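You operate a simulated robot arm through the tools that you are given. There is no shell and no other tool.

You run a simulated robot arm. Do the job below in one go: nothing can be reset, and whatever is moved stays where it is left.

JOB
Press DOTS on the small brown box and put it in the tray.
Fine: the tray is the green one; set the grey dial to DOTS; one press only; leave the press tray pulled out.

Only the result counts: the job must be done as asked and must still hold three seconds after the hand-in. Knocking over, shifting, dropping, spilling or breaking anything else fails it.

ROBOT AND FRAMES
A 7-joint arm with a two-finger parallel gripper, fixed in place. Base frame: the origin is at the foot of the arm, x ahead of it, y to its left, z up; the work surface is at about z = 0. Readings come in mm, degrees, newtons and seconds.
With the tool pointing down near the work surface it reaches from about 220 to 580 mm from the base axis. Its first joint turns from -66.0 to 66.0 degrees. Payload 2.5 kg.
The TCP is the grasp point between the finger pads, 23 mm short of the fingertips. In the tool frame z runs along the fingers and y along their closing line. The gripper opens to 94 mm. The fingers are 38 mm wide and 10 mm thick; the gripper's body (54 by 96 mm) begins 39 mm behind the TCP.
Orientation is told as [roll, pitch, yaw] about the base's x, y, z axes, in that order, counted from this pose: with the fingers straight down and closing along the base's y, the tool's x points along the base's -x, its y along +y and its z along -z.

CONTROLS
- The arm moves only by the tool move_arm. Its argument "moves" is a list of rows, each an object of numbers (a shift or turn left out is 0, a gripper value left out holds the last): "tx", "ty", "tz": the shift along the base's x, y, z in units of 30 mm (1.0 is 30 mm); "wx", "wy", "wz": the turn, a rotation vector about the base's x, y, z in units of 6 degrees (1.0 is 6 degrees); "jaw": the opening, from 0 (shut) to 1 (fully open). In form: [{"tx": .., "ty": .., "tz": .., "wx": .., "wy": .., "wz": .., "jaw": ..}, ...]. A call has 1 to 20 rows; each row shifts and turns the commanded pose from where the row before left it. A call with a number of a shift or a turn outside -1 to 1 is refused whole. Each row takes 0.2 s and may step no farther than 50 mm and 8.6 degrees from the row before; otherwise, or with a gripper value out of range, the whole call is refused. Where a pose cannot be reached the arm comes as near as it can. A force on the tool above 40 N (or 10 N above the force at the start of the call, whichever is more), or a blocked arm, ends the call early, and 0.2 s more pass. Each finger travels about 108 mm/s and halts on what it meets, pressing with about 29 N; the grip force reading is that of the motor and also rises with nothing between the fingers. The clock runs only during rows and for 0.2 s after the last one: add rows that do not move to give the fingers time. The reply holds the time, the measured pose of the TCP, the force on the tool along the base axes, the opening and the grip force, in the units named above and with some noise, with the torque about the TCP (base axes, N m) and any sound that the robot's microphone picked up.
- Cameras (640 x 400 px; columns grow to the right, rows downward): "scene" is fixed at [122.1, -406.5, 546.8]; the picture's right is [0.81, -0.58, 0.00], its down [-0.33, -0.46, -0.83] and it looks along [0.48, 0.67, -0.56] (base axes); focal length 356 px, centre (320, 200). "wrist" rides on the gripper at [86, 16, -74] in the tool frame; the picture's right is [-0.18, 0.98, 0.00], its down [-0.58, -0.11, -0.81] and it looks along [-0.79, -0.15, 0.59] (tool axes); focal length 243 px, centre (320, 200). There is no depth. A picture from a camera that has moved, and an enlarged one, comes with that camera's place and axes in the base frame and with its lens.
- capture(camera): a new picture of that camera. The clock stands still meanwhile.
- inspect(camera, box): a new picture of the part [left, top, right, bottom] of that camera's present view, enlarged. The clock stands still meanwhile.
- hand_in(): hands the job in; it is judged then, once.

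Nothing tells you positions but the pictures and the camera data. Unless the task says otherwise, let go and move clear before handing in.

The tools are called after ">>>" by a JSON object that holds its "op" and its "data". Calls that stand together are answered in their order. move_arm: Moves the arm, as the interface text tells. Its arguments: {"type":"object","properties":{"moves":{"type":"array"}},"required":["moves"]} The other tools are called the same way: capture (camera) takes a picture; inspect (camera, box) takes an enlarged picture of a part of a camera's view; hand_in () hands the job in.

At the start:

```text
clock: 0.0
position: [347.2, 188.9, 337.4]
ee_rot: [0.0, 0.0, 0.0]
ft_force: [1.0, -0.6, 0.3]
wrist_torque: [0.02, -0.02, -0.02]
width: 93.9
gripper_force: 0.1
```

scene: 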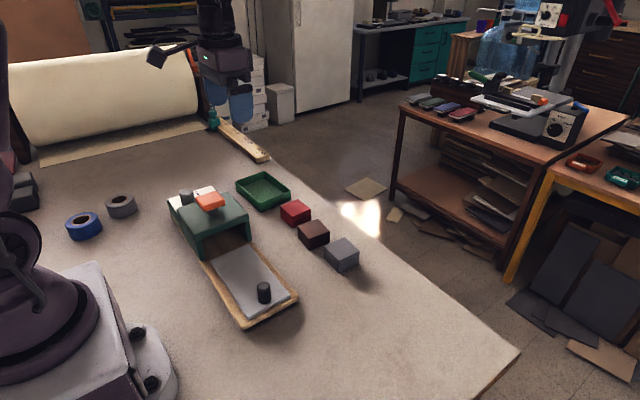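
wrist: 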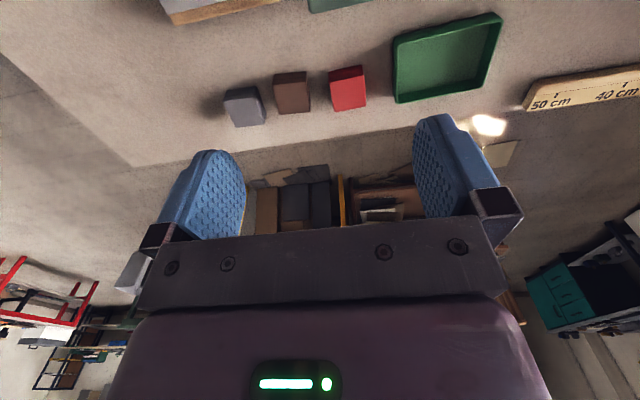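

I see a green press with an orange pad on top and a pulled-out tray with a dark knob, three boxes (red, brown, grey), a green tray and tape rolls. I'll take enlarged views to locate the dial and its labels.

>>> {"op": "inspect", "data": {"camera": "scene", "box": [150, 160, 310, 260]}}

>>> {"op": "inspect", "data": {"camera": "scene", "box": [190, 230, 350, 330]}}

>>> {"op": "inspect", "data": {"camera": "scene", "box": [230, 160, 390, 280]}}

>>> {"op": "inspect", "data": {"camera": "wrist", "box": [150, 0, 550, 140]}}

```text
4.00 times, centred on (230, 210) of scene
camera zoom: at [122.1, -406.5, 546.8], right [0.81, -0.58, 0.0], down [-0.33, -0.46, -0.83], along [0.48, 0.67, -0.56], focal length 1423 px, centre (680, 160)
```

zoom: 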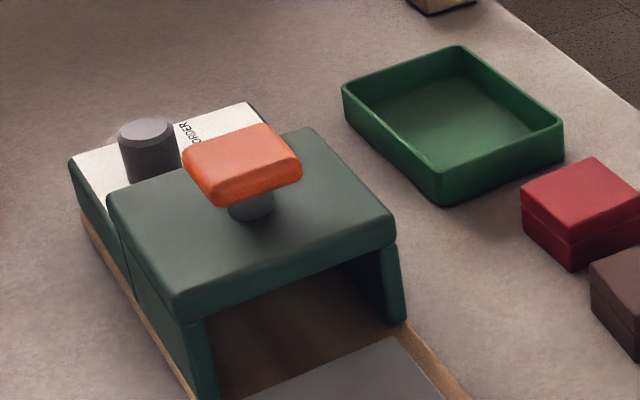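

```text
4.00 times, centred on (270, 280) of scene
camera zoom: at [122.1, -406.5, 546.8], right [0.81, -0.58, 0.0], down [-0.33, -0.46, -0.83], along [0.48, 0.67, -0.56], focal length 1423 px, centre (520, -120)
```

zoom: 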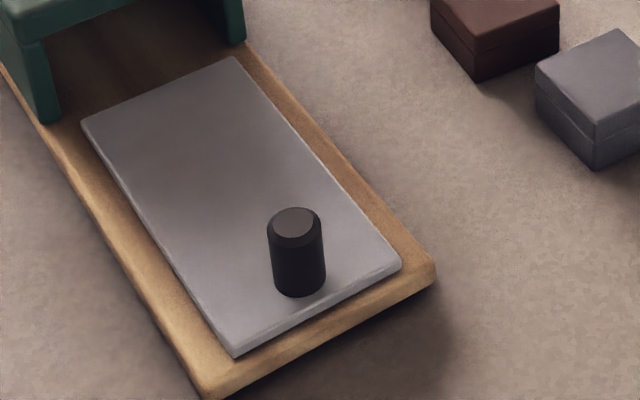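

```text
3.33 times, centred on (310, 220) of scene
camera zoom: at [122.1, -406.5, 546.8], right [0.81, -0.58, 0.0], down [-0.33, -0.46, -0.83], along [0.48, 0.67, -0.56], focal length 1186 px, centre (353, 133)
```

zoom: 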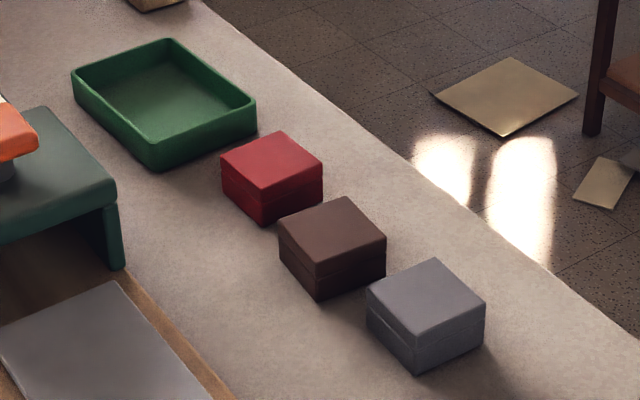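

```text
1.60 times, centred on (350, 70) of wrist
camera zoom: at [261.3, 205.0, 412.9], right [0.18, 0.98, 0.0], down [0.58, -0.11, 0.81], along [0.79, -0.15, -0.59], focal length 388 px, centre (272, 408)
```

zoom: 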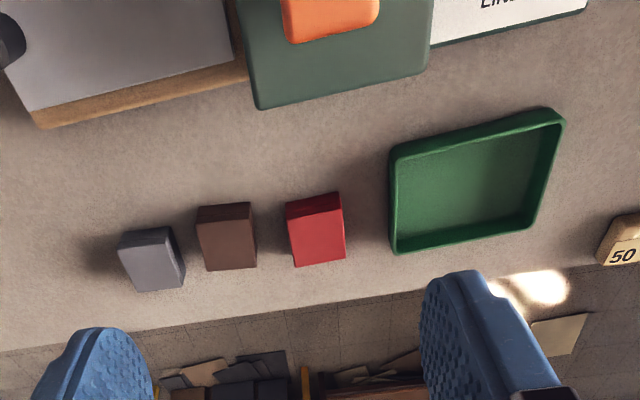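

The brown box appears to be around (479, 117), the press plate spans x 252–339 and y −8–169 with its handle near (297, 15), the orange cap is near (296, 240) and the dial near (275, 340). I'll raise and turn the wrist camera to read the dial panel.

>>> {"op": "move_arm", "data": {"moves": [{"tx": -0.16, "ty": 0.1, "wz": 1}, {"tx": -0.16, "ty": 0.1, "wz": 1}, {"tx": -0.16, "ty": 0.1, "wz": 1}, {"tx": -0.16, "ty": 0.1, "wz": 1}, {"tx": -0.16, "ty": 0.1, "wz": 1}, {"tx": -0.16, "ty": 0.1, "wz": 1}, {"tx": -0.16, "ty": 0.1, "wz": 1}, {"tx": -0.16, "ty": 0.1, "wz": 1}, {"tx": -0.16, "ty": 0.1, "wz": 1}, {"tx": -0.16, "ty": 0.1, "wz": 1}, {"tx": -0.16, "ty": 0.1, "wz": 1}, {"tx": -0.16, "ty": 0.1, "wz": 1}, {"tx": -0.16, "ty": 0.1, "wz": 1}, {"tx": -0.16, "ty": 0.1, "wz": 1}, {"tx": -0.16, "ty": 0.1, "wz": 1}, {}]}}

>>> {"op": "capture", "data": {"camera": "wrist"}}

```text
clock: 3.4
position: [276.8, 234.1, 337.3]
ee_rot: [0.1, 0.0, 90.1]
ft_force: [-0.4, -0.4, -0.1]
wrist_torque: [-0.03, -0.02, -0.03]
width: 94.1
gripper_force: 0.1
```

```text
taken
camera wrist: at [260.2, 146.9, 413.8], right [-0.98, 0.18, 0.0], down [0.11, 0.58, 0.81], along [0.15, 0.79, -0.59], focal length 243 px, centre (320, 200)
```

wrist: 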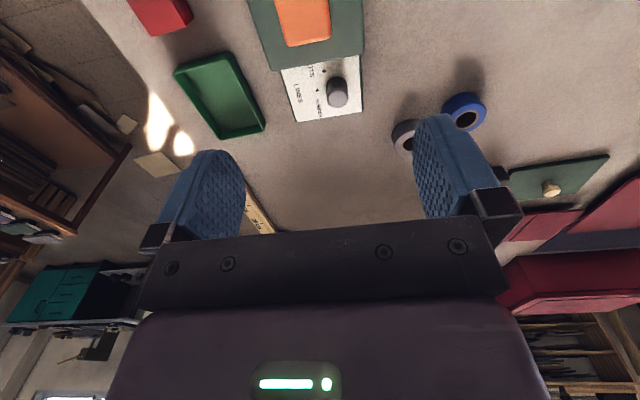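

>>> {"op": "inspect", "data": {"camera": "wrist", "box": [260, 40, 380, 130]}}

>>> {"op": "inspect", "data": {"camera": "wrist", "box": [160, 0, 500, 180]}}

```text
4.44 times, centred on (320, 85) of wrist
camera zoom: at [260.2, 146.9, 413.8], right [-0.98, 0.18, 0.0], down [0.11, 0.58, 0.81], along [0.15, 0.79, -0.59], focal length 1078 px, centre (320, 711)
```

zoom: 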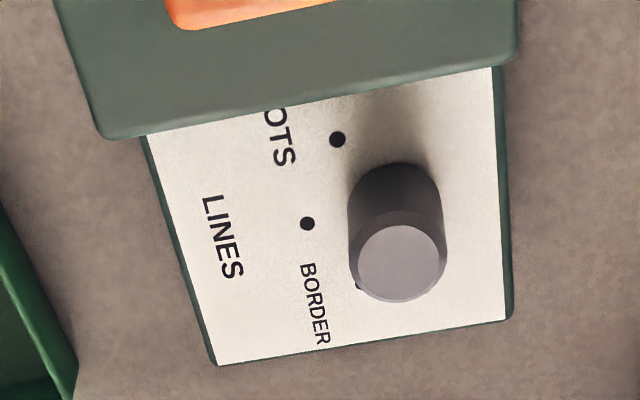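

```text
1.88 times, centred on (330, 90) of wrist
camera zoom: at [260.2, 146.9, 413.8], right [-0.98, 0.18, 0.0], down [0.11, 0.58, 0.81], along [0.15, 0.79, -0.59], focal length 457 px, centre (301, 407)
```

zoom: 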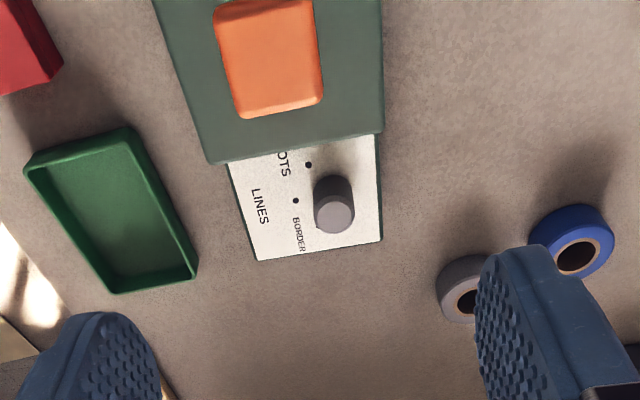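

The dial panel has DOTS nearest the press housing, LINES in the middle and BORDER at the far end. I can't see a pointer on the knob yet, so I'll bring the camera closer and tilt it more directly down.

>>> {"op": "move_arm", "data": {"moves": [{"ty": 0.63, "tz": -0.62, "wx": -0.7}, {"ty": 0.63, "tz": -0.62, "wx": -0.7}, {"ty": 0.63, "tz": -0.62, "wx": -0.7}, {"ty": 0.63, "tz": -0.62, "wx": -0.7}, {"ty": 0.63, "tz": -0.62, "wx": -0.7}, {"ty": 0.63, "tz": -0.62, "wx": -0.7}, {}]}}

>>> {"op": "capture", "data": {"camera": "wrist"}}

```text
clock: 5.0
position: [275.6, 348.5, 224.8]
ee_rot: [0.0, 25.3, 90.0]
ft_force: [0.4, -0.9, -0.2]
wrist_torque: [-0.03, 0.0, 0.0]
width: 93.7
gripper_force: 0.0
```

```text
taken
camera wrist: at [259.0, 301.3, 330.5], right [-0.98, 0.17, -0.08], down [0.11, 0.87, 0.48], along [0.15, 0.46, -0.87], focal length 243 px, centre (320, 200)
```

wrist: 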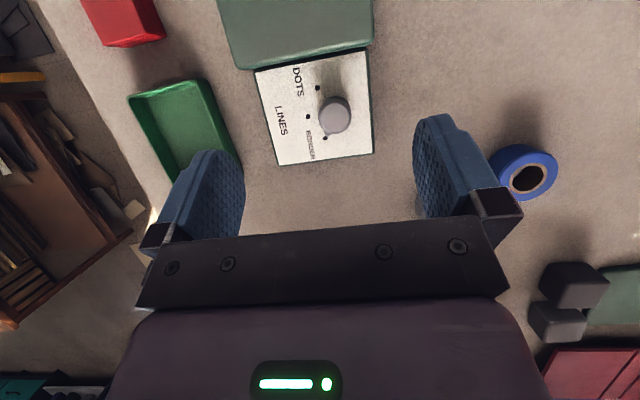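

>>> {"op": "inspect", "data": {"camera": "wrist", "box": [240, 40, 400, 170]}}

>>> {"op": "inspect", "data": {"camera": "wrist", "box": [295, 70, 365, 150]}}

>>> {"op": "inspect", "data": {"camera": "scene", "box": [160, 175, 230, 220]}}

```text
3.08 times, centred on (320, 105) of wrist
camera zoom: at [259.0, 301.3, 330.5], right [-0.98, 0.17, -0.08], down [0.11, 0.87, 0.48], along [0.15, 0.46, -0.87], focal length 746 px, centre (320, 492)
```

zoom: 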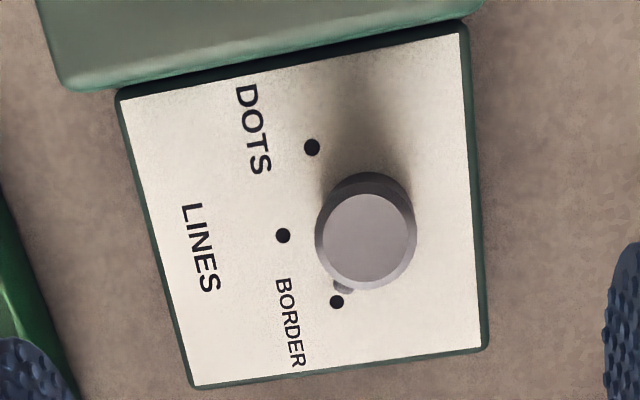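

```text
5.00 times, centred on (330, 110) of wrist
camera zoom: at [259.0, 301.3, 330.5], right [-0.98, 0.17, -0.08], down [0.11, 0.87, 0.48], along [0.15, 0.46, -0.87], focal length 1213 px, centre (270, 650)
```

zoom: 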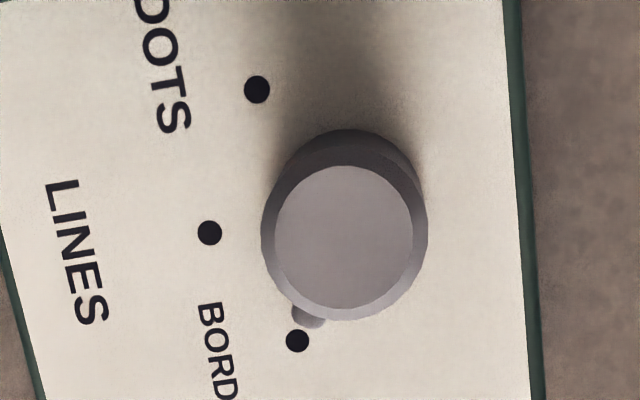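

```text
8.89 times, centred on (195, 198) of scene
camera zoom: at [122.1, -406.5, 546.8], right [0.81, -0.58, 0.0], down [-0.33, -0.46, -0.83], along [0.48, 0.67, -0.56], focal length 3162 px, centre (1431, 222)
```

zoom: 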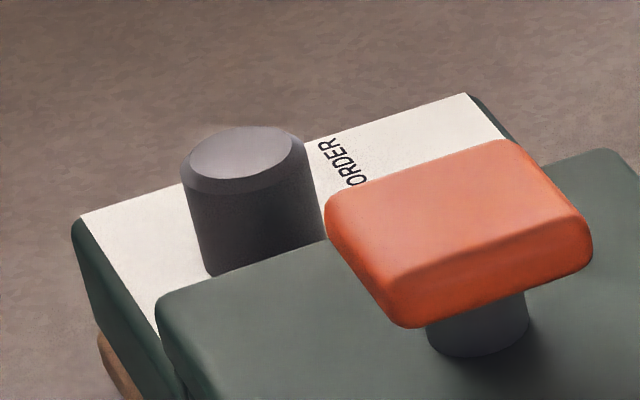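

The dial's axis appears to be at about (271, 343), with its top at z≈90. Its small pointer nub is at BORDER (+60°) and DOTS is at −60°, so it needs a −120° turn. I'll level the tool, narrow the jaws and hover over the dial at yaw 60.

>>> {"op": "move_arm", "data": {"moves": [{"wx": 0.7, "jaw": 0.48}, {"wx": 0.7}, {"wx": 0.7}, {"wx": 0.7}, {"wx": 0.7}, {"wx": 0.7}, {"wz": -1, "tx": -0.03, "ty": -0.03, "tz": -0.5}, {"wz": -1, "tx": -0.03, "ty": -0.03, "tz": -0.5}, {"wz": -1, "tx": -0.03, "ty": -0.03, "tz": -0.5}, {"wz": -1, "tx": -0.03, "ty": -0.03, "tz": -0.5}, {"wz": -1, "tx": -0.03, "ty": -0.03, "tz": -0.5}, {}, {}]}}

>>> {"op": "capture", "data": {"camera": "wrist"}}

>>> {"op": "inspect", "data": {"camera": "scene", "box": [140, 100, 300, 260]}}

```text
clock: 7.8
position: [272.5, 343.2, 150.3]
ee_rot: [0.0, -0.1, 60.0]
ft_force: [-0.4, 0.5, -0.1]
wrist_torque: [0.02, 0.0, -0.01]
width: 45.0
gripper_force: 0.1
```

```text
taken
camera wrist: at [214.1, 276.0, 225.4], right [-0.76, 0.65, 0.0], down [0.39, 0.45, 0.81], along [0.53, 0.61, -0.59], focal length 243 px, centre (320, 200)
```

wrist: 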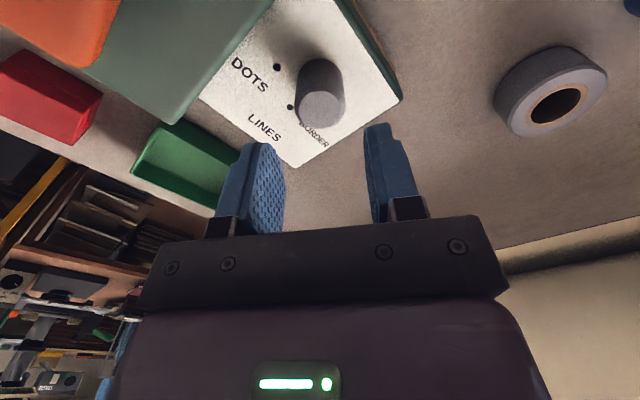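

```text
2.50 times, centred on (220, 180) of scene
camera zoom: at [122.1, -406.5, 546.8], right [0.81, -0.58, 0.0], down [-0.33, -0.46, -0.83], along [0.48, 0.67, -0.56], focal length 889 px, centre (570, 250)
```

zoom: 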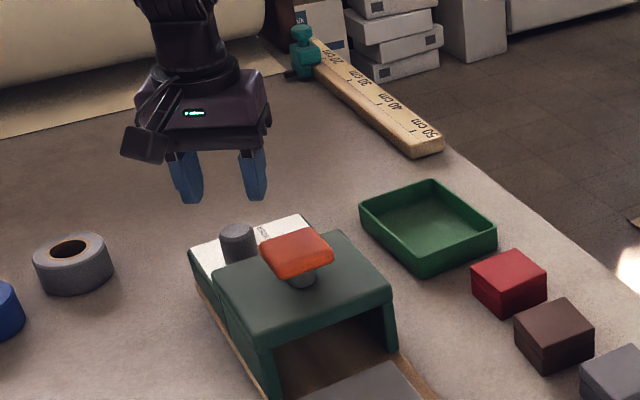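

The gripper is centred over the dial to within about 1–2 mm, and the pointer nub is at right angles to the closing line. I'll descend so the fingertips end near z≈71 and close on the dial.

>>> {"op": "move_arm", "data": {"moves": [{"tz": -0.5, "tx": -0.02}, {"tz": -0.5, "tx": -0.02}, {"tz": -0.5}, {"tz": -0.4}, {}]}}

>>> {"op": "capture", "data": {"camera": "wrist"}}

>>> {"op": "inspect", "data": {"camera": "scene", "box": [150, 130, 250, 230]}}

```text
clock: 9.0
position: [270.9, 342.8, 92.7]
ee_rot: [-0.1, 0.0, 59.9]
ft_force: [-0.3, -0.5, 0.8]
wrist_torque: [0.02, -0.02, 0.02]
width: 44.9
gripper_force: 0.1
```

```text
taken
camera wrist: at [213.0, 275.8, 169.0], right [-0.76, 0.65, 0.0], down [0.38, 0.45, 0.81], along [0.53, 0.61, -0.59], focal length 243 px, centre (320, 200)
```

wrist: 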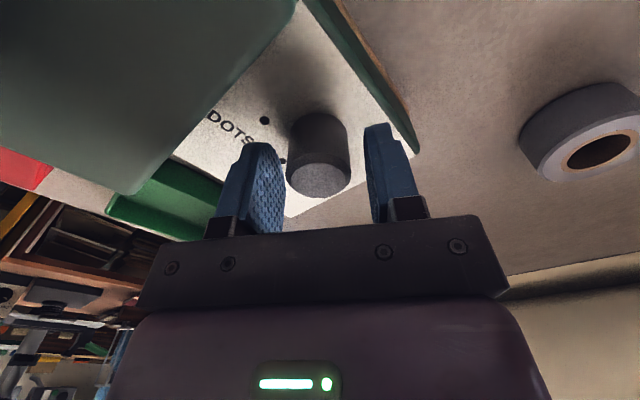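

```text
4.00 times, centred on (200, 180) of scene
camera zoom: at [122.1, -406.5, 546.8], right [0.81, -0.58, 0.0], down [-0.33, -0.46, -0.83], along [0.48, 0.67, -0.56], focal length 1423 px, centre (800, 280)
```

zoom: 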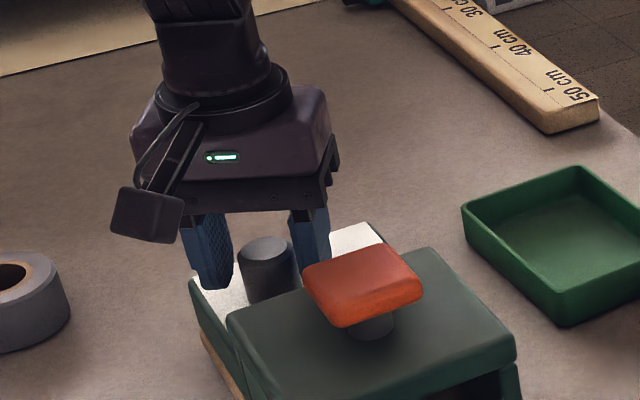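

>>> {"op": "move_arm", "data": {"moves": [{"jaw": 0.4}, {"jaw": 0.35}, {"jaw": 0.3}, {"jaw": 0.2}, {"jaw": 0.1}, {}, {}]}}

```text
clock: 10.6
position: [271.7, 342.3, 92.5]
ee_rot: [-0.1, 0.0, 60.0]
ft_force: [9.6, -4.3, 0.0]
wrist_torque: [0.25, 0.1, 0.0]
width: 31.9
gripper_force: 28.6
```

The dial is gripped (32 mm) with a small side load. I'll nudge to centre it and start turning clockwise.

>>> {"op": "move_arm", "data": {"moves": [{"tx": 0.02, "ty": -0.01}, {"wz": -0.5}, {"wz": -0.5}, {"wz": -0.5}, {"wz": -0.5}, {}]}}

```text
clock: 12.0
position: [270.2, 342.2, 93.2]
ee_rot: [0.0, 0.1, 48.0]
ft_force: [3.8, -3.6, 0.2]
wrist_torque: [-0.12, -0.37, 0.01]
width: 31.9
gripper_force: 28.4
```

>>> {"op": "inspect", "data": {"camera": "wrist", "box": [180, 60, 460, 240]}}

>>> {"op": "move_arm", "data": {"moves": [{"wz": -0.8}, {"wz": -0.8}, {"wz": -0.8}, {"wz": -0.8}, {"wz": -0.8}, {"wz": -0.8}, {"wz": -0.8}, {"wz": -0.8}, {}]}}

>>> {"op": "capture", "data": {"camera": "wrist"}}

```text
2.22 times, centred on (320, 150) of wrist
camera zoom: at [200.5, 288.9, 169.3], right [-0.61, 0.79, 0.0], down [0.47, 0.36, 0.81], along [0.64, 0.49, -0.59], focal length 539 px, centre (320, 311)
```

zoom: 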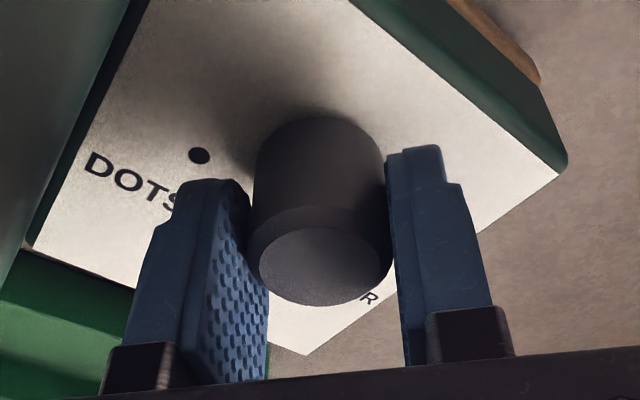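

```text
clock: 14.0
position: [270.1, 342.6, 93.1]
ee_rot: [-0.1, 0.1, 9.6]
ft_force: [-2.8, -19.3, 16.2]
wrist_torque: [0.01, 0.48, 0.0]
width: 31.7
gripper_force: 28.9
```

```text
taken
camera wrist: at [182.5, 344.2, 169.2], right [0.02, 1.0, 0.0], down [0.59, -0.01, 0.81], along [0.81, -0.02, -0.59], focal length 243 px, centre (320, 200)
```

wrist: 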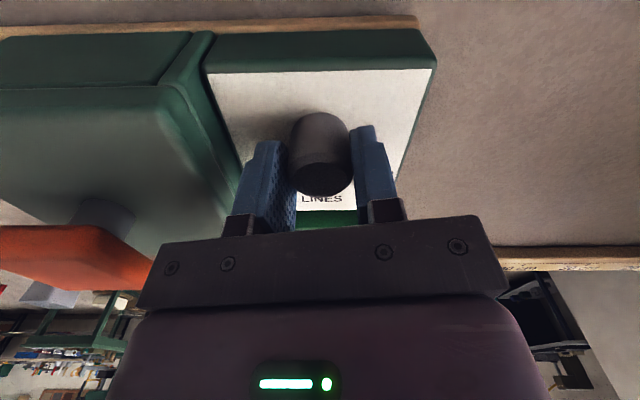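

The dial is turning with the fingers, but there is some side load now. I'll nudge a little to relieve it.

>>> {"op": "move_arm", "data": {"moves": [{"ty": -0.02}, {}]}}

>>> {"op": "inspect", "data": {"camera": "wrist", "box": [180, 20, 460, 240]}}

```text
clock: 14.6
position: [270.5, 341.7, 93.8]
ee_rot: [0.1, 0.0, 9.6]
ft_force: [-2.9, -13.1, 14.4]
wrist_torque: [-0.48, 0.37, -0.01]
width: 31.6
gripper_force: 28.6
```

```text
1.82 times, centred on (320, 130) of wrist
camera zoom: at [182.5, 343.9, 169.2], right [0.02, 1.0, 0.0], down [0.59, -0.01, 0.81], along [0.81, -0.01, -0.59], focal length 441 px, centre (320, 327)
```

zoom: 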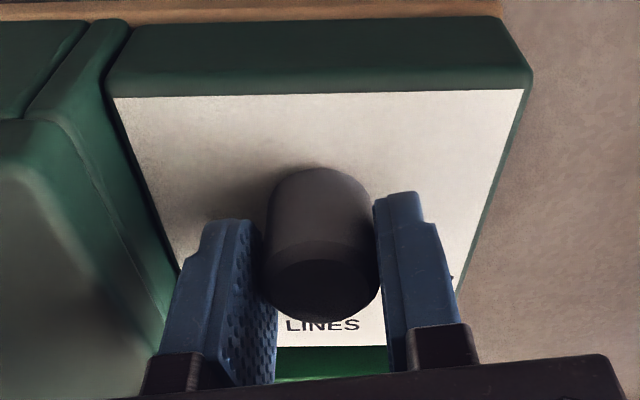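

>>> {"op": "move_arm", "data": {"moves": [{"ty": -0.03, "tz": 0.02}, {"wz": -0.5}, {"wz": -0.5}, {"wz": -0.5}, {"wz": -0.5}, {}]}}

```text
clock: 16.0
position: [269.9, 342.8, 92.9]
ee_rot: [0.2, 0.1, -2.4]
ft_force: [-4.2, 7.8, -1.3]
wrist_torque: [-0.23, -0.23, 0.01]
width: 31.8
gripper_force: 29.4
```

>>> {"op": "move_arm", "data": {"moves": [{"wz": -0.8, "ty": 0.01}, {"wz": -0.8}, {"wz": -0.8}, {"wz": -0.8}, {"wz": -0.8}, {"wz": -0.8}, {}]}}

>>> {"op": "capture", "data": {"camera": "wrist"}}

```text
clock: 17.6
position: [271.2, 340.0, 94.1]
ee_rot: [0.0, 0.0, -31.3]
ft_force: [-0.9, 4.3, 0.2]
wrist_torque: [0.46, -0.02, 0.0]
width: 31.5
gripper_force: 29.1
```

```text
taken
camera wrist: at [204.8, 399.7, 169.5], right [0.67, 0.74, 0.0], down [0.44, -0.39, 0.81], along [0.6, -0.54, -0.59], focal length 243 px, centre (320, 200)
```

wrist: 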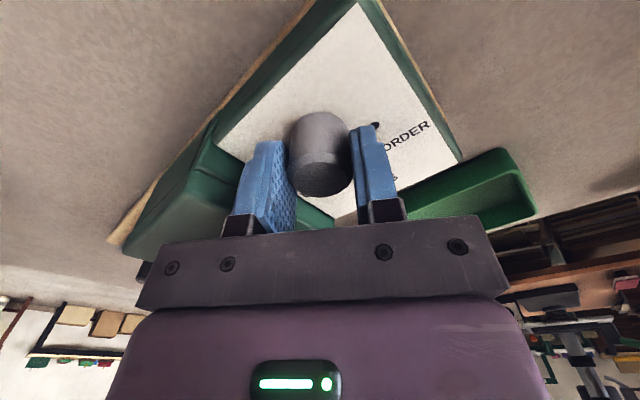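

>>> {"op": "move_arm", "data": {"moves": [{"wz": -0.8}, {"wz": -0.8}, {"wz": -0.8}, {"wz": -0.8}, {"wz": -0.8}, {"wz": -0.8}, {}]}}

>>> {"op": "capture", "data": {"camera": "wrist"}}

```text
clock: 19.2
position: [270.4, 340.8, 93.9]
ee_rot: [0.0, 0.1, -60.0]
ft_force: [-0.1, 3.8, 0.0]
wrist_torque: [0.22, -0.09, 0.01]
width: 31.5
gripper_force: 28.9
```

```text
taken
camera wrist: at [241.6, 424.0, 169.5], right [0.94, 0.33, 0.0], down [0.2, -0.56, 0.81], along [0.27, -0.76, -0.59], focal length 243 px, centre (320, 200)
```

wrist: 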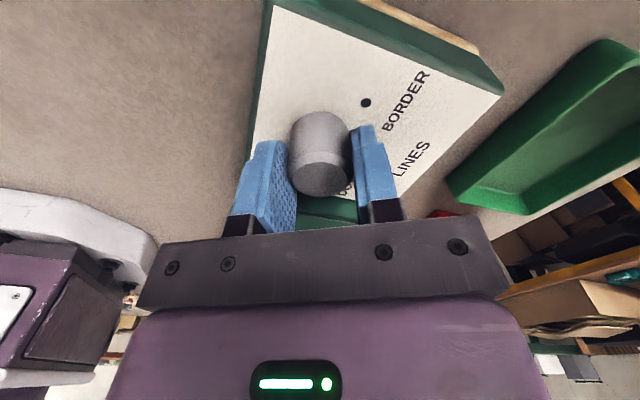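

The hand has turned −120° in total. I'll release, rise straight up and check where the pointer is.

>>> {"op": "move_arm", "data": {"moves": [{"jaw": 0.3}, {"jaw": 0.4}, {"jaw": 0.48}, {}, {"tz": 0.5}, {"tz": 0.8}, {"tz": 1}, {"tz": 1}, {"tz": 1}, {}]}}

>>> {"op": "capture", "data": {"camera": "wrist"}}

```text
clock: 21.4
position: [270.6, 342.6, 223.5]
ee_rot: [0.0, 0.0, -60.0]
ft_force: [-0.6, 0.0, -0.4]
wrist_torque: [-0.01, -0.02, -0.01]
width: 45.0
gripper_force: 0.1
```

```text
taken
camera wrist: at [241.0, 424.8, 300.6], right [0.94, 0.33, 0.0], down [0.2, -0.56, 0.81], along [0.27, -0.76, -0.59], focal length 243 px, centre (320, 200)
```

wrist: 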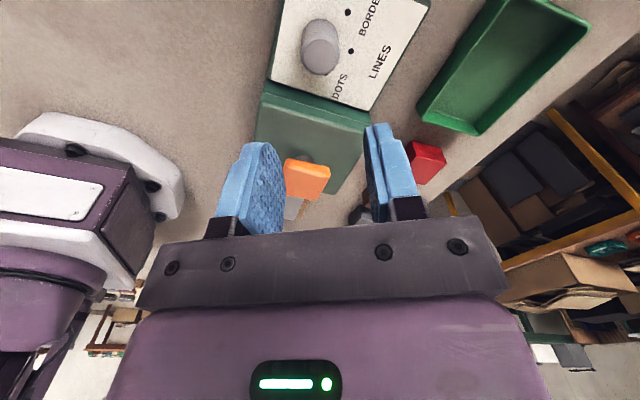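

>>> {"op": "move_arm", "data": {"moves": [{"wz": 1, "tx": 0.1, "ty": -0.11}, {"wz": 1, "tx": 0.1, "ty": -0.11}, {"wz": 1, "tx": 0.1, "ty": -0.11}, {"wz": 1, "tx": 0.1, "ty": -0.11}, {"wz": 1, "tx": 0.1, "ty": -0.11}, {"wz": 1, "tx": 0.1, "ty": -0.11}, {"wz": 1, "tx": 0.1, "ty": -0.11}, {"wz": 1, "tx": 0.1, "ty": -0.11}, {"wz": 1, "tx": 0.1, "ty": -0.11}, {"wz": 1, "tx": 0.1, "ty": -0.11}, {"wy": 0.8}, {"wy": 0.8}, {"wy": 0.8}, {"wy": 0.8}, {"wy": 0.8}, {}]}}

>>> {"op": "capture", "data": {"camera": "wrist"}}

```text
clock: 24.8
position: [301.2, 309.3, 223.5]
ee_rot: [0.1, 24.1, 0.0]
ft_force: [-0.7, 0.0, -0.2]
wrist_torque: [0.0, -0.02, -0.02]
width: 45.2
gripper_force: 0.0
```

```text
taken
camera wrist: at [252.2, 324.5, 327.8], right [0.17, 0.98, -0.07], down [0.86, -0.11, 0.5], along [0.48, -0.15, -0.86], focal length 243 px, centre (320, 200)
```

wrist: 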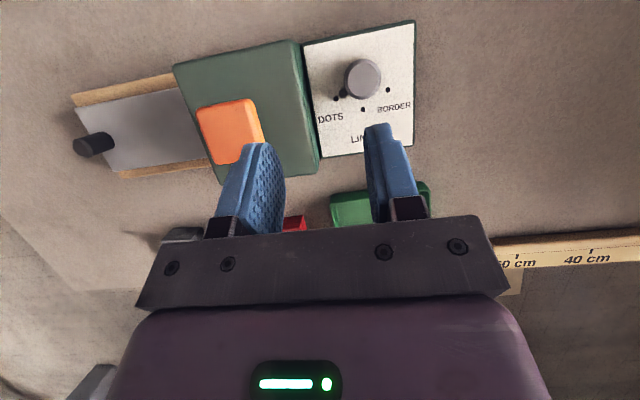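

>>> {"op": "inspect", "data": {"camera": "wrist", "box": [310, 45, 420, 125]}}

>>> {"op": "inspect", "data": {"camera": "wrist", "box": [60, 30, 330, 190]}}

```text
5.00 times, centred on (365, 85) of wrist
camera zoom: at [252.2, 324.5, 327.8], right [0.17, 0.98, -0.07], down [0.86, -0.11, 0.5], along [0.48, -0.15, -0.86], focal length 1213 px, centre (95, 775)
```

zoom: 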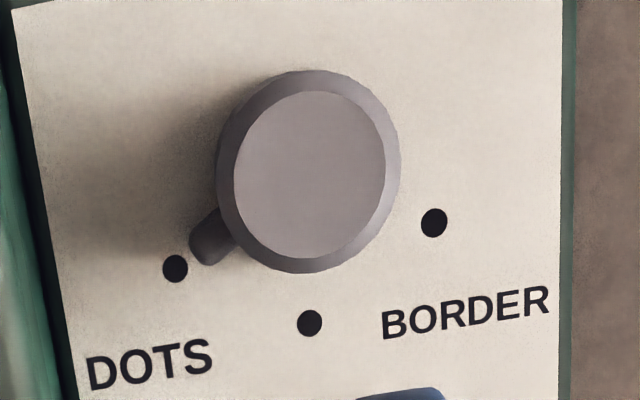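

```text
2.37 times, centred on (195, 110) of wrist
camera zoom: at [252.2, 324.5, 327.8], right [0.17, 0.98, -0.07], down [0.86, -0.11, 0.5], along [0.48, -0.15, -0.86], focal length 575 px, centre (616, 413)
```

zoom: 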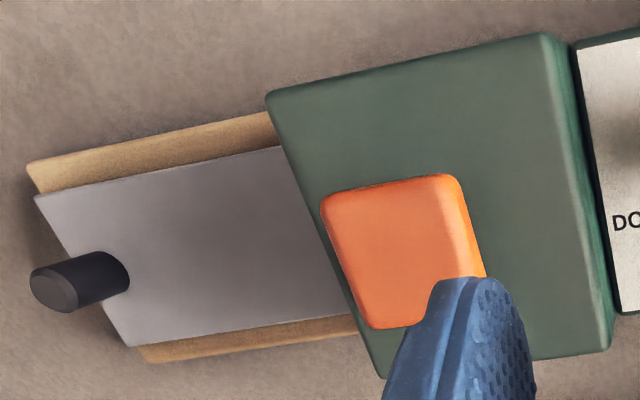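

The pointer now sits at about −58°, right beside the DOTS mark, so the dial is set. Refined estimates put the plate top at z≈27, the handle at about (295, 8) with its top at z≈64, the housing over y 177–290 and the cap near (291, 226). Next I'll go to the handle and run the empty tray in once to learn its travel.

>>> {"op": "move_arm", "data": {"moves": [{"wy": -0.8}, {"wy": -0.8}, {"wy": -0.8}, {"wy": -0.8}, {"wy": -0.8}, {"wz": 1, "ty": -0.67}, {"wz": 1, "ty": -0.67}, {"wz": 1, "ty": -0.67}, {"wz": 1, "ty": -0.67}, {"wz": 1, "ty": -0.67}, {"wz": 1, "ty": -0.67}, {"wz": 1, "ty": -0.67}, {"wz": 1, "ty": -0.67}, {"wz": 1, "ty": -0.67}, {"wz": 1, "ty": -0.67}, {"wz": 1, "ty": -0.67}, {"wz": 1, "ty": -0.67}, {"wz": 1, "ty": -0.67}, {"wz": 1, "ty": -0.67}, {"wz": 1, "ty": -0.67}]}}

>>> {"op": "move_arm", "data": {"moves": [{"tx": -0.1, "tz": -0.5}, {"tx": -0.1, "tz": -0.5}, {"tz": -0.5}, {"tz": -0.5}, {}]}}

>>> {"op": "capture", "data": {"camera": "wrist"}}

>>> {"op": "capture", "data": {"camera": "scene"}}

```text
clock: 29.0
position: [302.3, 6.2, 224.0]
ee_rot: [0.0, -0.1, 90.1]
ft_force: [-0.7, 0.3, -0.4]
wrist_torque: [-0.01, -0.01, 0.01]
width: 45.1
gripper_force: 0.1
```

```text
clock: 30.2
position: [295.0, 7.0, 162.2]
ee_rot: [0.0, -0.1, 90.0]
ft_force: [0.5, 0.0, 0.1]
wrist_torque: [-0.01, -0.01, -0.01]
width: 45.1
gripper_force: 0.0
```

```text
taken
camera wrist: at [279.3, -80.0, 237.9], right [-0.98, 0.18, 0.0], down [0.11, 0.58, 0.81], along [0.15, 0.79, -0.59], focal length 243 px, centre (320, 200)
```

wrist: 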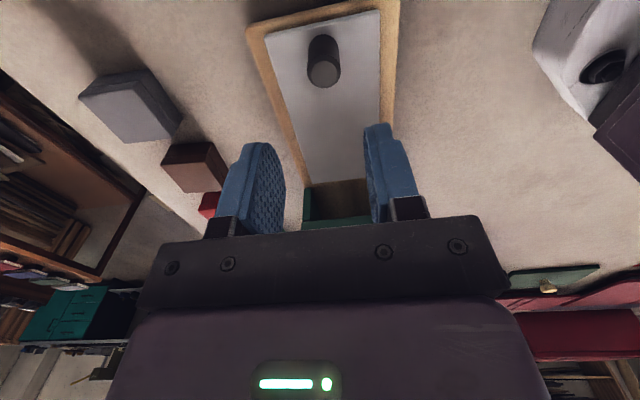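

```text
taken
```

scene: 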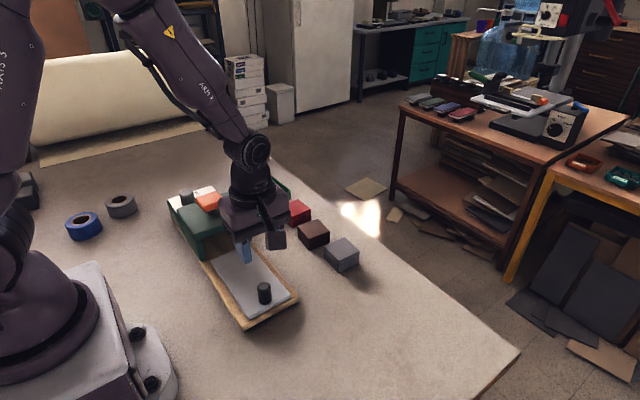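

The handle is about (293, 5). I'll descend with the fingers either side of it, stopping with the fingertips about 8 mm above the plate, then close.

>>> {"op": "move_arm", "data": {"moves": [{"tx": -0.06, "ty": -0.05, "tz": -0.7}, {"tz": -0.7}, {"tz": -0.7}, {"tz": -0.7}, {"tz": -0.62}, {}]}}

>>> {"op": "capture", "data": {"camera": "wrist"}}

>>> {"op": "inspect", "data": {"camera": "scene", "box": [190, 180, 350, 340]}}

```text
clock: 31.6
position: [294.3, 5.4, 62.6]
ee_rot: [0.1, 0.1, 89.9]
ft_force: [-0.3, -0.1, -0.3]
wrist_torque: [-0.01, 0.0, 0.01]
width: 45.0
gripper_force: 0.2
```

```text
taken
camera wrist: at [276.7, -81.5, 137.5], right [-0.98, 0.18, 0.0], down [0.11, 0.58, 0.81], along [0.15, 0.79, -0.59], focal length 243 px, centre (320, 200)
```

wrist: 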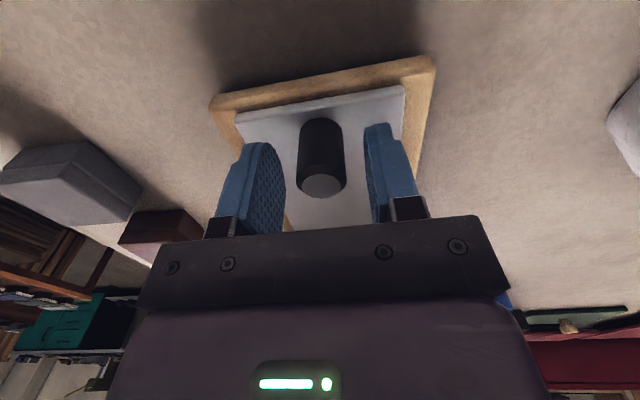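

```text
2.50 times, centred on (270, 260) of scene
camera zoom: at [122.1, -406.5, 546.8], right [0.81, -0.58, 0.0], down [-0.33, -0.46, -0.83], along [0.48, 0.67, -0.56], focal length 889 px, centre (445, 50)
```

zoom: 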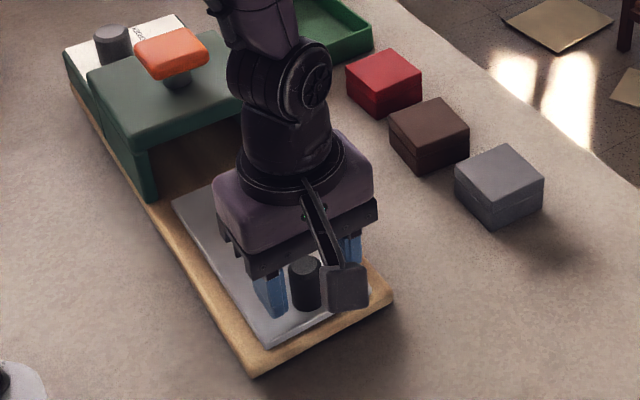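

>>> {"op": "move_arm", "data": {"moves": [{"tx": -0.04, "ty": 0.04, "jaw": 0.42}, {"jaw": 0.36}, {"jaw": 0.3}, {"jaw": 0.24}, {"jaw": 0.15}, {}, {}]}}

```text
clock: 33.2
position: [292.5, 7.6, 61.2]
ee_rot: [-0.1, 0.0, 90.0]
ft_force: [7.5, 0.3, 0.1]
wrist_torque: [0.24, 0.23, -0.04]
width: 23.8
gripper_force: 29.0
```

Handle gripped. I'll push the empty tray in gently and watch for the end stop.

>>> {"op": "move_arm", "data": {"moves": [{"tx": 0.02}, {"ty": 0.2}, {"ty": 0.3}, {"ty": 0.4}, {"ty": 0.4}, {"ty": 0.4}, {"ty": 0.4}, {"ty": 0.4}, {}]}}

```text
clock: 35.2
position: [291.4, 81.8, 60.4]
ee_rot: [0.1, 0.0, 90.0]
ft_force: [-0.9, -0.6, 0.5]
wrist_torque: [-0.57, -0.44, 0.02]
width: 23.5
gripper_force: 29.3
```

>>> {"op": "move_arm", "data": {"moves": [{"ty": 0.3}, {"ty": 0.3}, {"ty": 0.2}, {"ty": 0.2}, {"ty": 0.2}, {"ty": 0.2}, {"ty": 0.2}, {"ty": 0.2}, {"ty": 0.2}, {}]}}

>>> {"op": "capture", "data": {"camera": "scene"}}

```text
clock: 37.4
position: [291.9, 143.1, 61.4]
ee_rot: [0.0, -0.1, 90.0]
ft_force: [1.1, -2.4, -10.7]
wrist_torque: [0.41, 0.38, -0.02]
width: 23.7
gripper_force: 28.9
```

```text
taken
```

scene: 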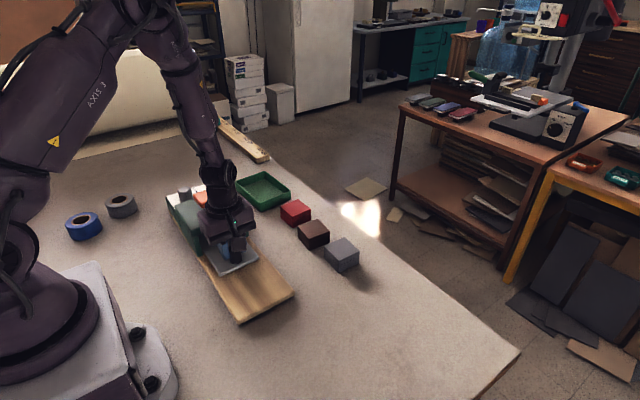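

>>> {"op": "inspect", "data": {"camera": "scene", "box": [150, 170, 310, 330]}}

>>> {"op": "capture", "data": {"camera": "wrist"}}

```text
2.50 times, centred on (230, 250) of scene
camera zoom: at [122.2, -406.5, 546.8], right [0.81, -0.58, 0.0], down [-0.33, -0.46, -0.83], along [0.48, 0.67, -0.56], focal length 889 px, centre (545, 75)
```

zoom: 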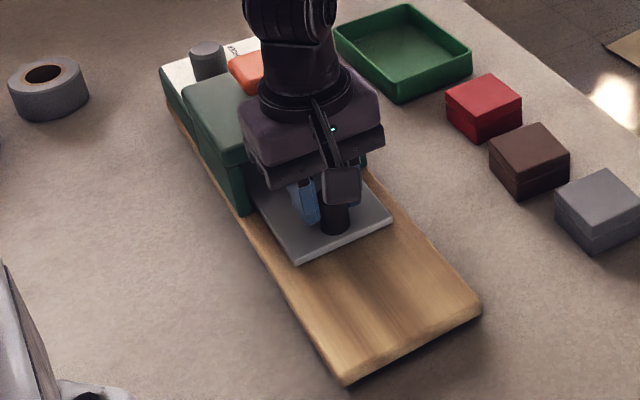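

```text
taken
camera wrist: at [275.7, 55.5, 136.5], right [-0.98, 0.18, 0.0], down [0.11, 0.58, 0.81], along [0.15, 0.79, -0.59], focal length 243 px, centre (320, 200)
```

wrist: 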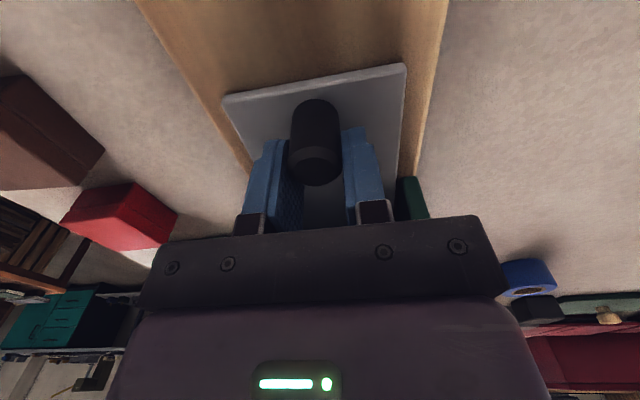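

The tray has stopped: its front edge is now at y≈110 (travel about 122 mm), and the fingers slid some 15 mm along the handle. I'll re-centre on the handle (y≈128) and push lightly to confirm it's at the stop.

>>> {"op": "move_arm", "data": {"moves": [{"jaw": 0.3}, {"jaw": 0.4}, {}, {"ty": -0.25}, {"ty": -0.23}, {"jaw": 0.3}, {"jaw": 0.24}, {"jaw": 0.15}, {}, {}]}}

>>> {"op": "capture", "data": {"camera": "wrist"}}

```text
clock: 39.6
position: [292.0, 126.8, 60.0]
ee_rot: [0.0, 0.0, 90.0]
ft_force: [4.5, 0.4, 0.3]
wrist_torque: [0.23, 0.26, -0.03]
width: 23.6
gripper_force: 28.8
```

```text
taken
camera wrist: at [275.5, 40.5, 136.0], right [-0.98, 0.18, 0.0], down [0.11, 0.58, 0.81], along [0.15, 0.79, -0.59], focal length 243 px, centre (320, 200)
```

wrist: 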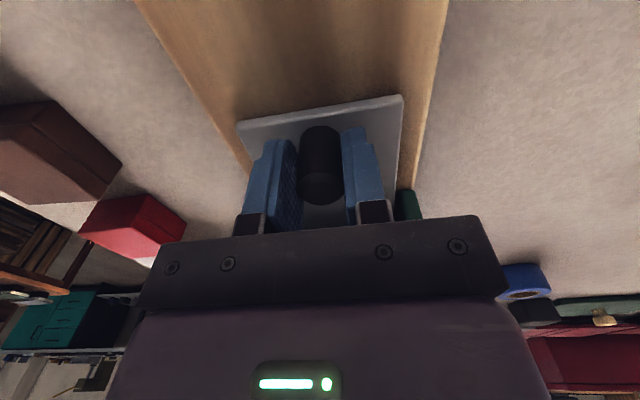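

>>> {"op": "move_arm", "data": {"moves": [{"ty": 0.1}, {"ty": 0.05}, {}, {}]}}

>>> {"op": "capture", "data": {"camera": "wrist"}}

```text
clock: 40.6
position: [290.8, 131.6, 59.2]
ee_rot: [0.2, 0.1, 90.0]
ft_force: [-1.0, -6.0, -0.1]
wrist_torque: [-0.79, -0.4, -0.08]
width: 23.7
gripper_force: 29.1
```

```text
taken
camera wrist: at [274.7, 45.0, 136.1], right [-0.98, 0.18, 0.0], down [0.11, 0.58, 0.81], along [0.15, 0.79, -0.59], focal length 243 px, centre (320, 200)
```

wrist: 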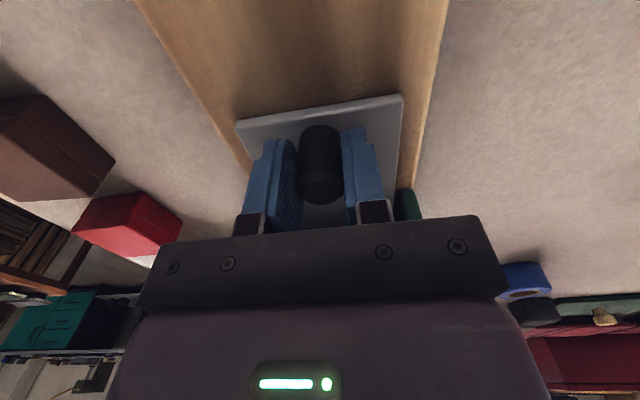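

The tray moved along with the hand, so it wasn't at the stop yet. I'll keep pushing in small slow steps.

>>> {"op": "move_arm", "data": {"moves": [{"ty": 0.05}, {"ty": 0.05}, {"ty": 0.05}, {"ty": 0.05}, {}, {}]}}

>>> {"op": "capture", "data": {"camera": "wrist"}}

>>> {"op": "inspect", "data": {"camera": "scene", "box": [150, 170, 310, 330]}}

```text
clock: 42.0
position: [292.6, 138.4, 61.4]
ee_rot: [0.0, -0.1, 89.9]
ft_force: [2.5, -5.3, 0.5]
wrist_torque: [-0.12, 0.31, 0.02]
width: 23.8
gripper_force: 29.2
```

```text
taken
camera wrist: at [275.6, 51.6, 136.3], right [-0.98, 0.18, 0.0], down [0.11, 0.58, 0.81], along [0.15, 0.79, -0.59], focal length 243 px, centre (320, 200)
```

wrist: 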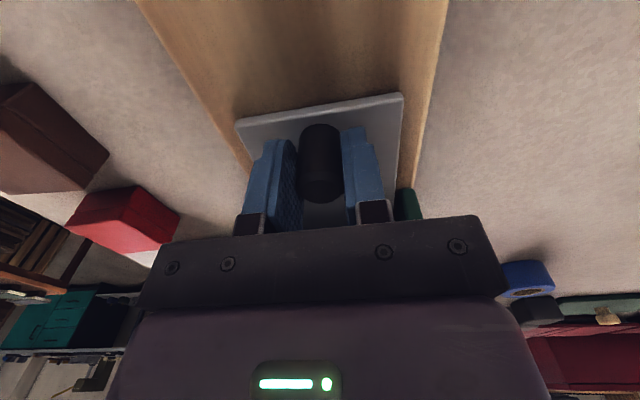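

```text
2.50 times, centred on (230, 250) of scene
camera zoom: at [122.2, -406.5, 546.8], right [0.81, -0.58, 0.0], down [-0.33, -0.46, -0.83], along [0.48, 0.67, -0.56], focal length 889 px, centre (545, 75)
```

zoom: 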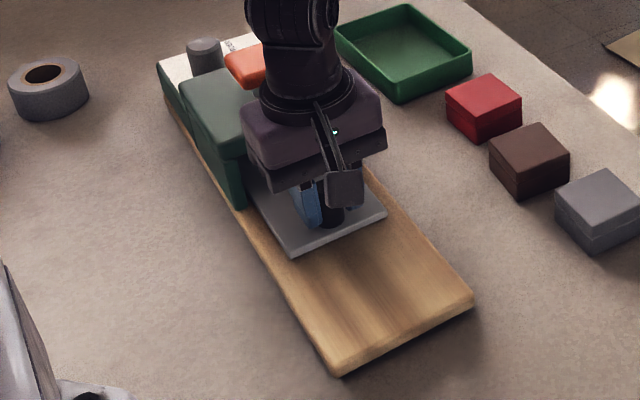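

The board's front corner shows the whole press has been pushed about 24 mm in +y: the tray hit its inner stop and carried the press along. That means the true tray travel is only about 109 mm. I need to put the press back, so I'll first pull the tray out part way and check whether the press stays.

>>> {"op": "move_arm", "data": {"moves": [{"ty": -0.1}, {"ty": -0.2}, {"ty": -0.3}, {"ty": -0.3}, {"ty": -0.3}, {"ty": -0.3}, {"ty": -0.3}, {"ty": -0.2}, {}]}}

>>> {"op": "inspect", "data": {"camera": "scene", "box": [150, 170, 310, 330]}}

>>> {"op": "capture", "data": {"camera": "wrist"}}

```text
clock: 44.0
position: [293.0, 78.1, 60.3]
ee_rot: [0.0, 0.0, 90.0]
ft_force: [-3.6, 1.1, 4.1]
wrist_torque: [0.32, 0.39, -0.04]
width: 23.4
gripper_force: 29.2
```

```text
2.50 times, centred on (230, 250) of scene
camera zoom: at [122.1, -406.6, 546.8], right [0.81, -0.58, 0.0], down [-0.33, -0.46, -0.83], along [0.48, 0.67, -0.56], focal length 889 px, centre (545, 75)
```

zoom: 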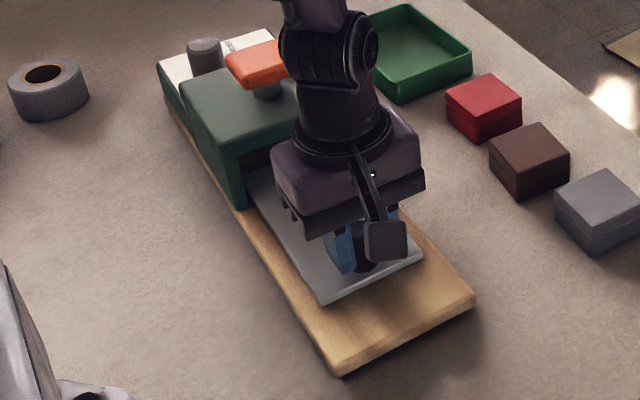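

```text
taken
camera wrist: at [276.3, -8.6, 136.2], right [-0.98, 0.18, 0.0], down [0.11, 0.58, 0.81], along [0.15, 0.79, -0.59], focal length 243 px, centre (320, 200)
```

wrist: 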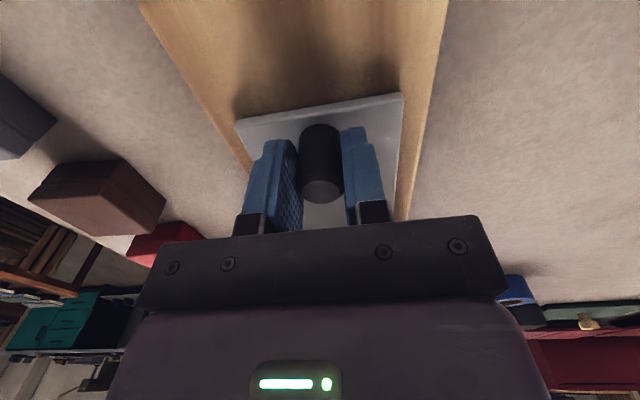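

The press stays put while the tray slides. I'll continue to the tray's original relative out position (handle y≈31) and then check.

>>> {"op": "move_arm", "data": {"moves": [{"ty": -0.3}, {"ty": -0.3}, {"ty": -0.3}, {"ty": -0.3}, {"ty": -0.2}, {"ty": -0.1}, {}]}}

>>> {"op": "inspect", "data": {"camera": "scene", "box": [150, 170, 310, 330]}}

```text
clock: 45.6
position: [293.2, 32.7, 61.4]
ee_rot: [-0.1, -0.1, 90.0]
ft_force: [0.9, 0.2, 0.2]
wrist_torque: [-0.4, -0.39, -0.05]
width: 23.5
gripper_force: 29.1
```

```text
2.50 times, centred on (230, 250) of scene
camera zoom: at [122.2, -406.5, 546.8], right [0.81, -0.58, 0.0], down [-0.33, -0.46, -0.83], along [0.48, 0.67, -0.56], focal length 889 px, centre (545, 75)
```

zoom: 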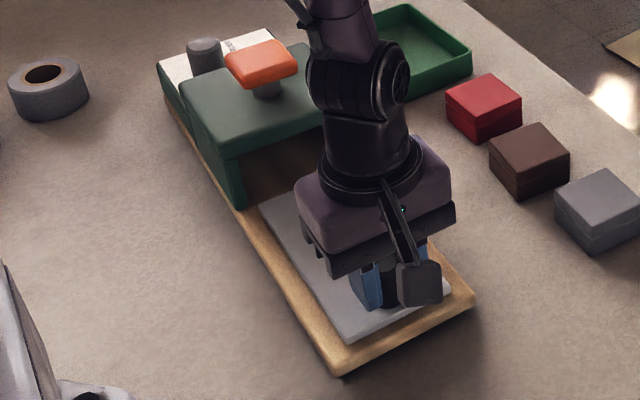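

>>> {"op": "move_arm", "data": {"moves": [{"ty": -0.05}, {"ty": -0.05}, {"ty": -0.05}, {"ty": -0.05}, {"ty": -0.05}, {"ty": -0.05}, {}]}}

>>> {"op": "inspect", "data": {"camera": "scene", "box": [150, 170, 310, 330]}}

>>> {"op": "capture", "data": {"camera": "wrist"}}

```text
clock: 47.2
position: [292.3, 24.4, 61.0]
ee_rot: [-0.2, 0.0, 90.0]
ft_force: [1.2, 10.1, -0.3]
wrist_torque: [0.61, 0.32, 0.02]
width: 23.8
gripper_force: 28.8
```

```text
2.50 times, centred on (230, 250) of scene
camera zoom: at [122.2, -406.6, 546.7], right [0.81, -0.58, 0.0], down [-0.33, -0.46, -0.83], along [0.48, 0.67, -0.56], focal length 889 px, centre (545, 75)
```

zoom: 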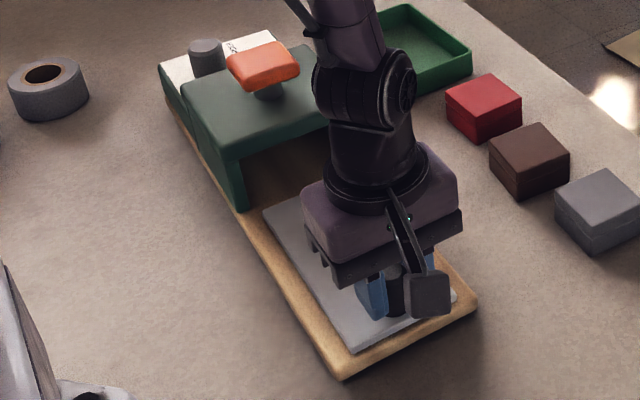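

```text
taken
camera wrist: at [275.9, -62.7, 136.2], right [-0.98, 0.18, 0.0], down [0.11, 0.58, 0.81], along [0.15, 0.79, -0.59], focal length 243 px, centre (320, 200)
```

wrist: 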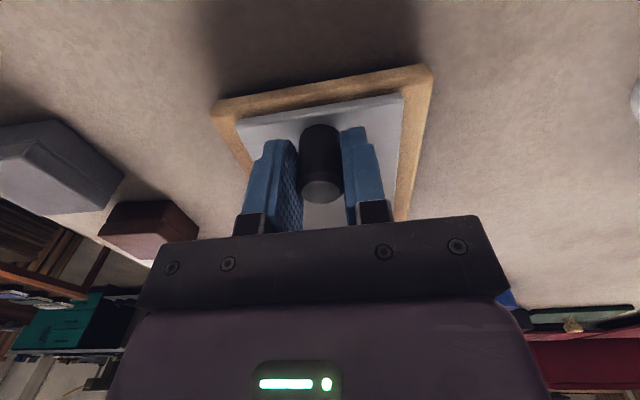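

There is an outer stop, and the press is now being drawn back with the tray. I'll keep pulling slowly about 15 mm and compare with the original view.

>>> {"op": "move_arm", "data": {"moves": [{"ty": -0.05}, {"ty": -0.05}, {"ty": -0.05}, {"ty": -0.05}, {"ty": -0.05}, {"ty": -0.05}, {"ty": -0.05}, {"ty": -0.05}, {"ty": -0.05}, {}]}}

>>> {"op": "inspect", "data": {"camera": "scene", "box": [150, 160, 310, 260]}}

>>> {"op": "inspect", "data": {"camera": "scene", "box": [190, 230, 350, 330]}}

```text
clock: 49.4
position: [292.3, 9.9, 61.0]
ee_rot: [0.0, 0.0, 90.0]
ft_force: [0.1, 5.3, -0.2]
wrist_torque: [0.04, -0.31, 0.05]
width: 23.6
gripper_force: 28.9
```

```text
4.00 times, centred on (230, 210) of scene
camera zoom: at [122.2, -406.5, 546.7], right [0.81, -0.58, 0.0], down [-0.33, -0.46, -0.83], along [0.48, 0.67, -0.56], focal length 1423 px, centre (680, 160)
```

zoom: 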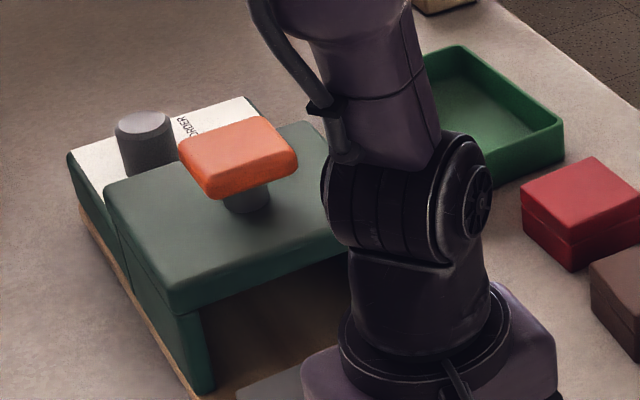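

```text
4.00 times, centred on (270, 280) of scene
camera zoom: at [122.2, -406.5, 546.7], right [0.81, -0.58, 0.0], down [-0.33, -0.46, -0.83], along [0.48, 0.67, -0.56], focal length 1423 px, centre (520, -120)
```

zoom: 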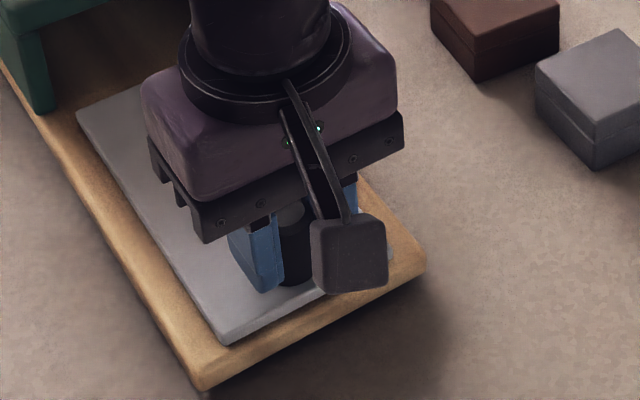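

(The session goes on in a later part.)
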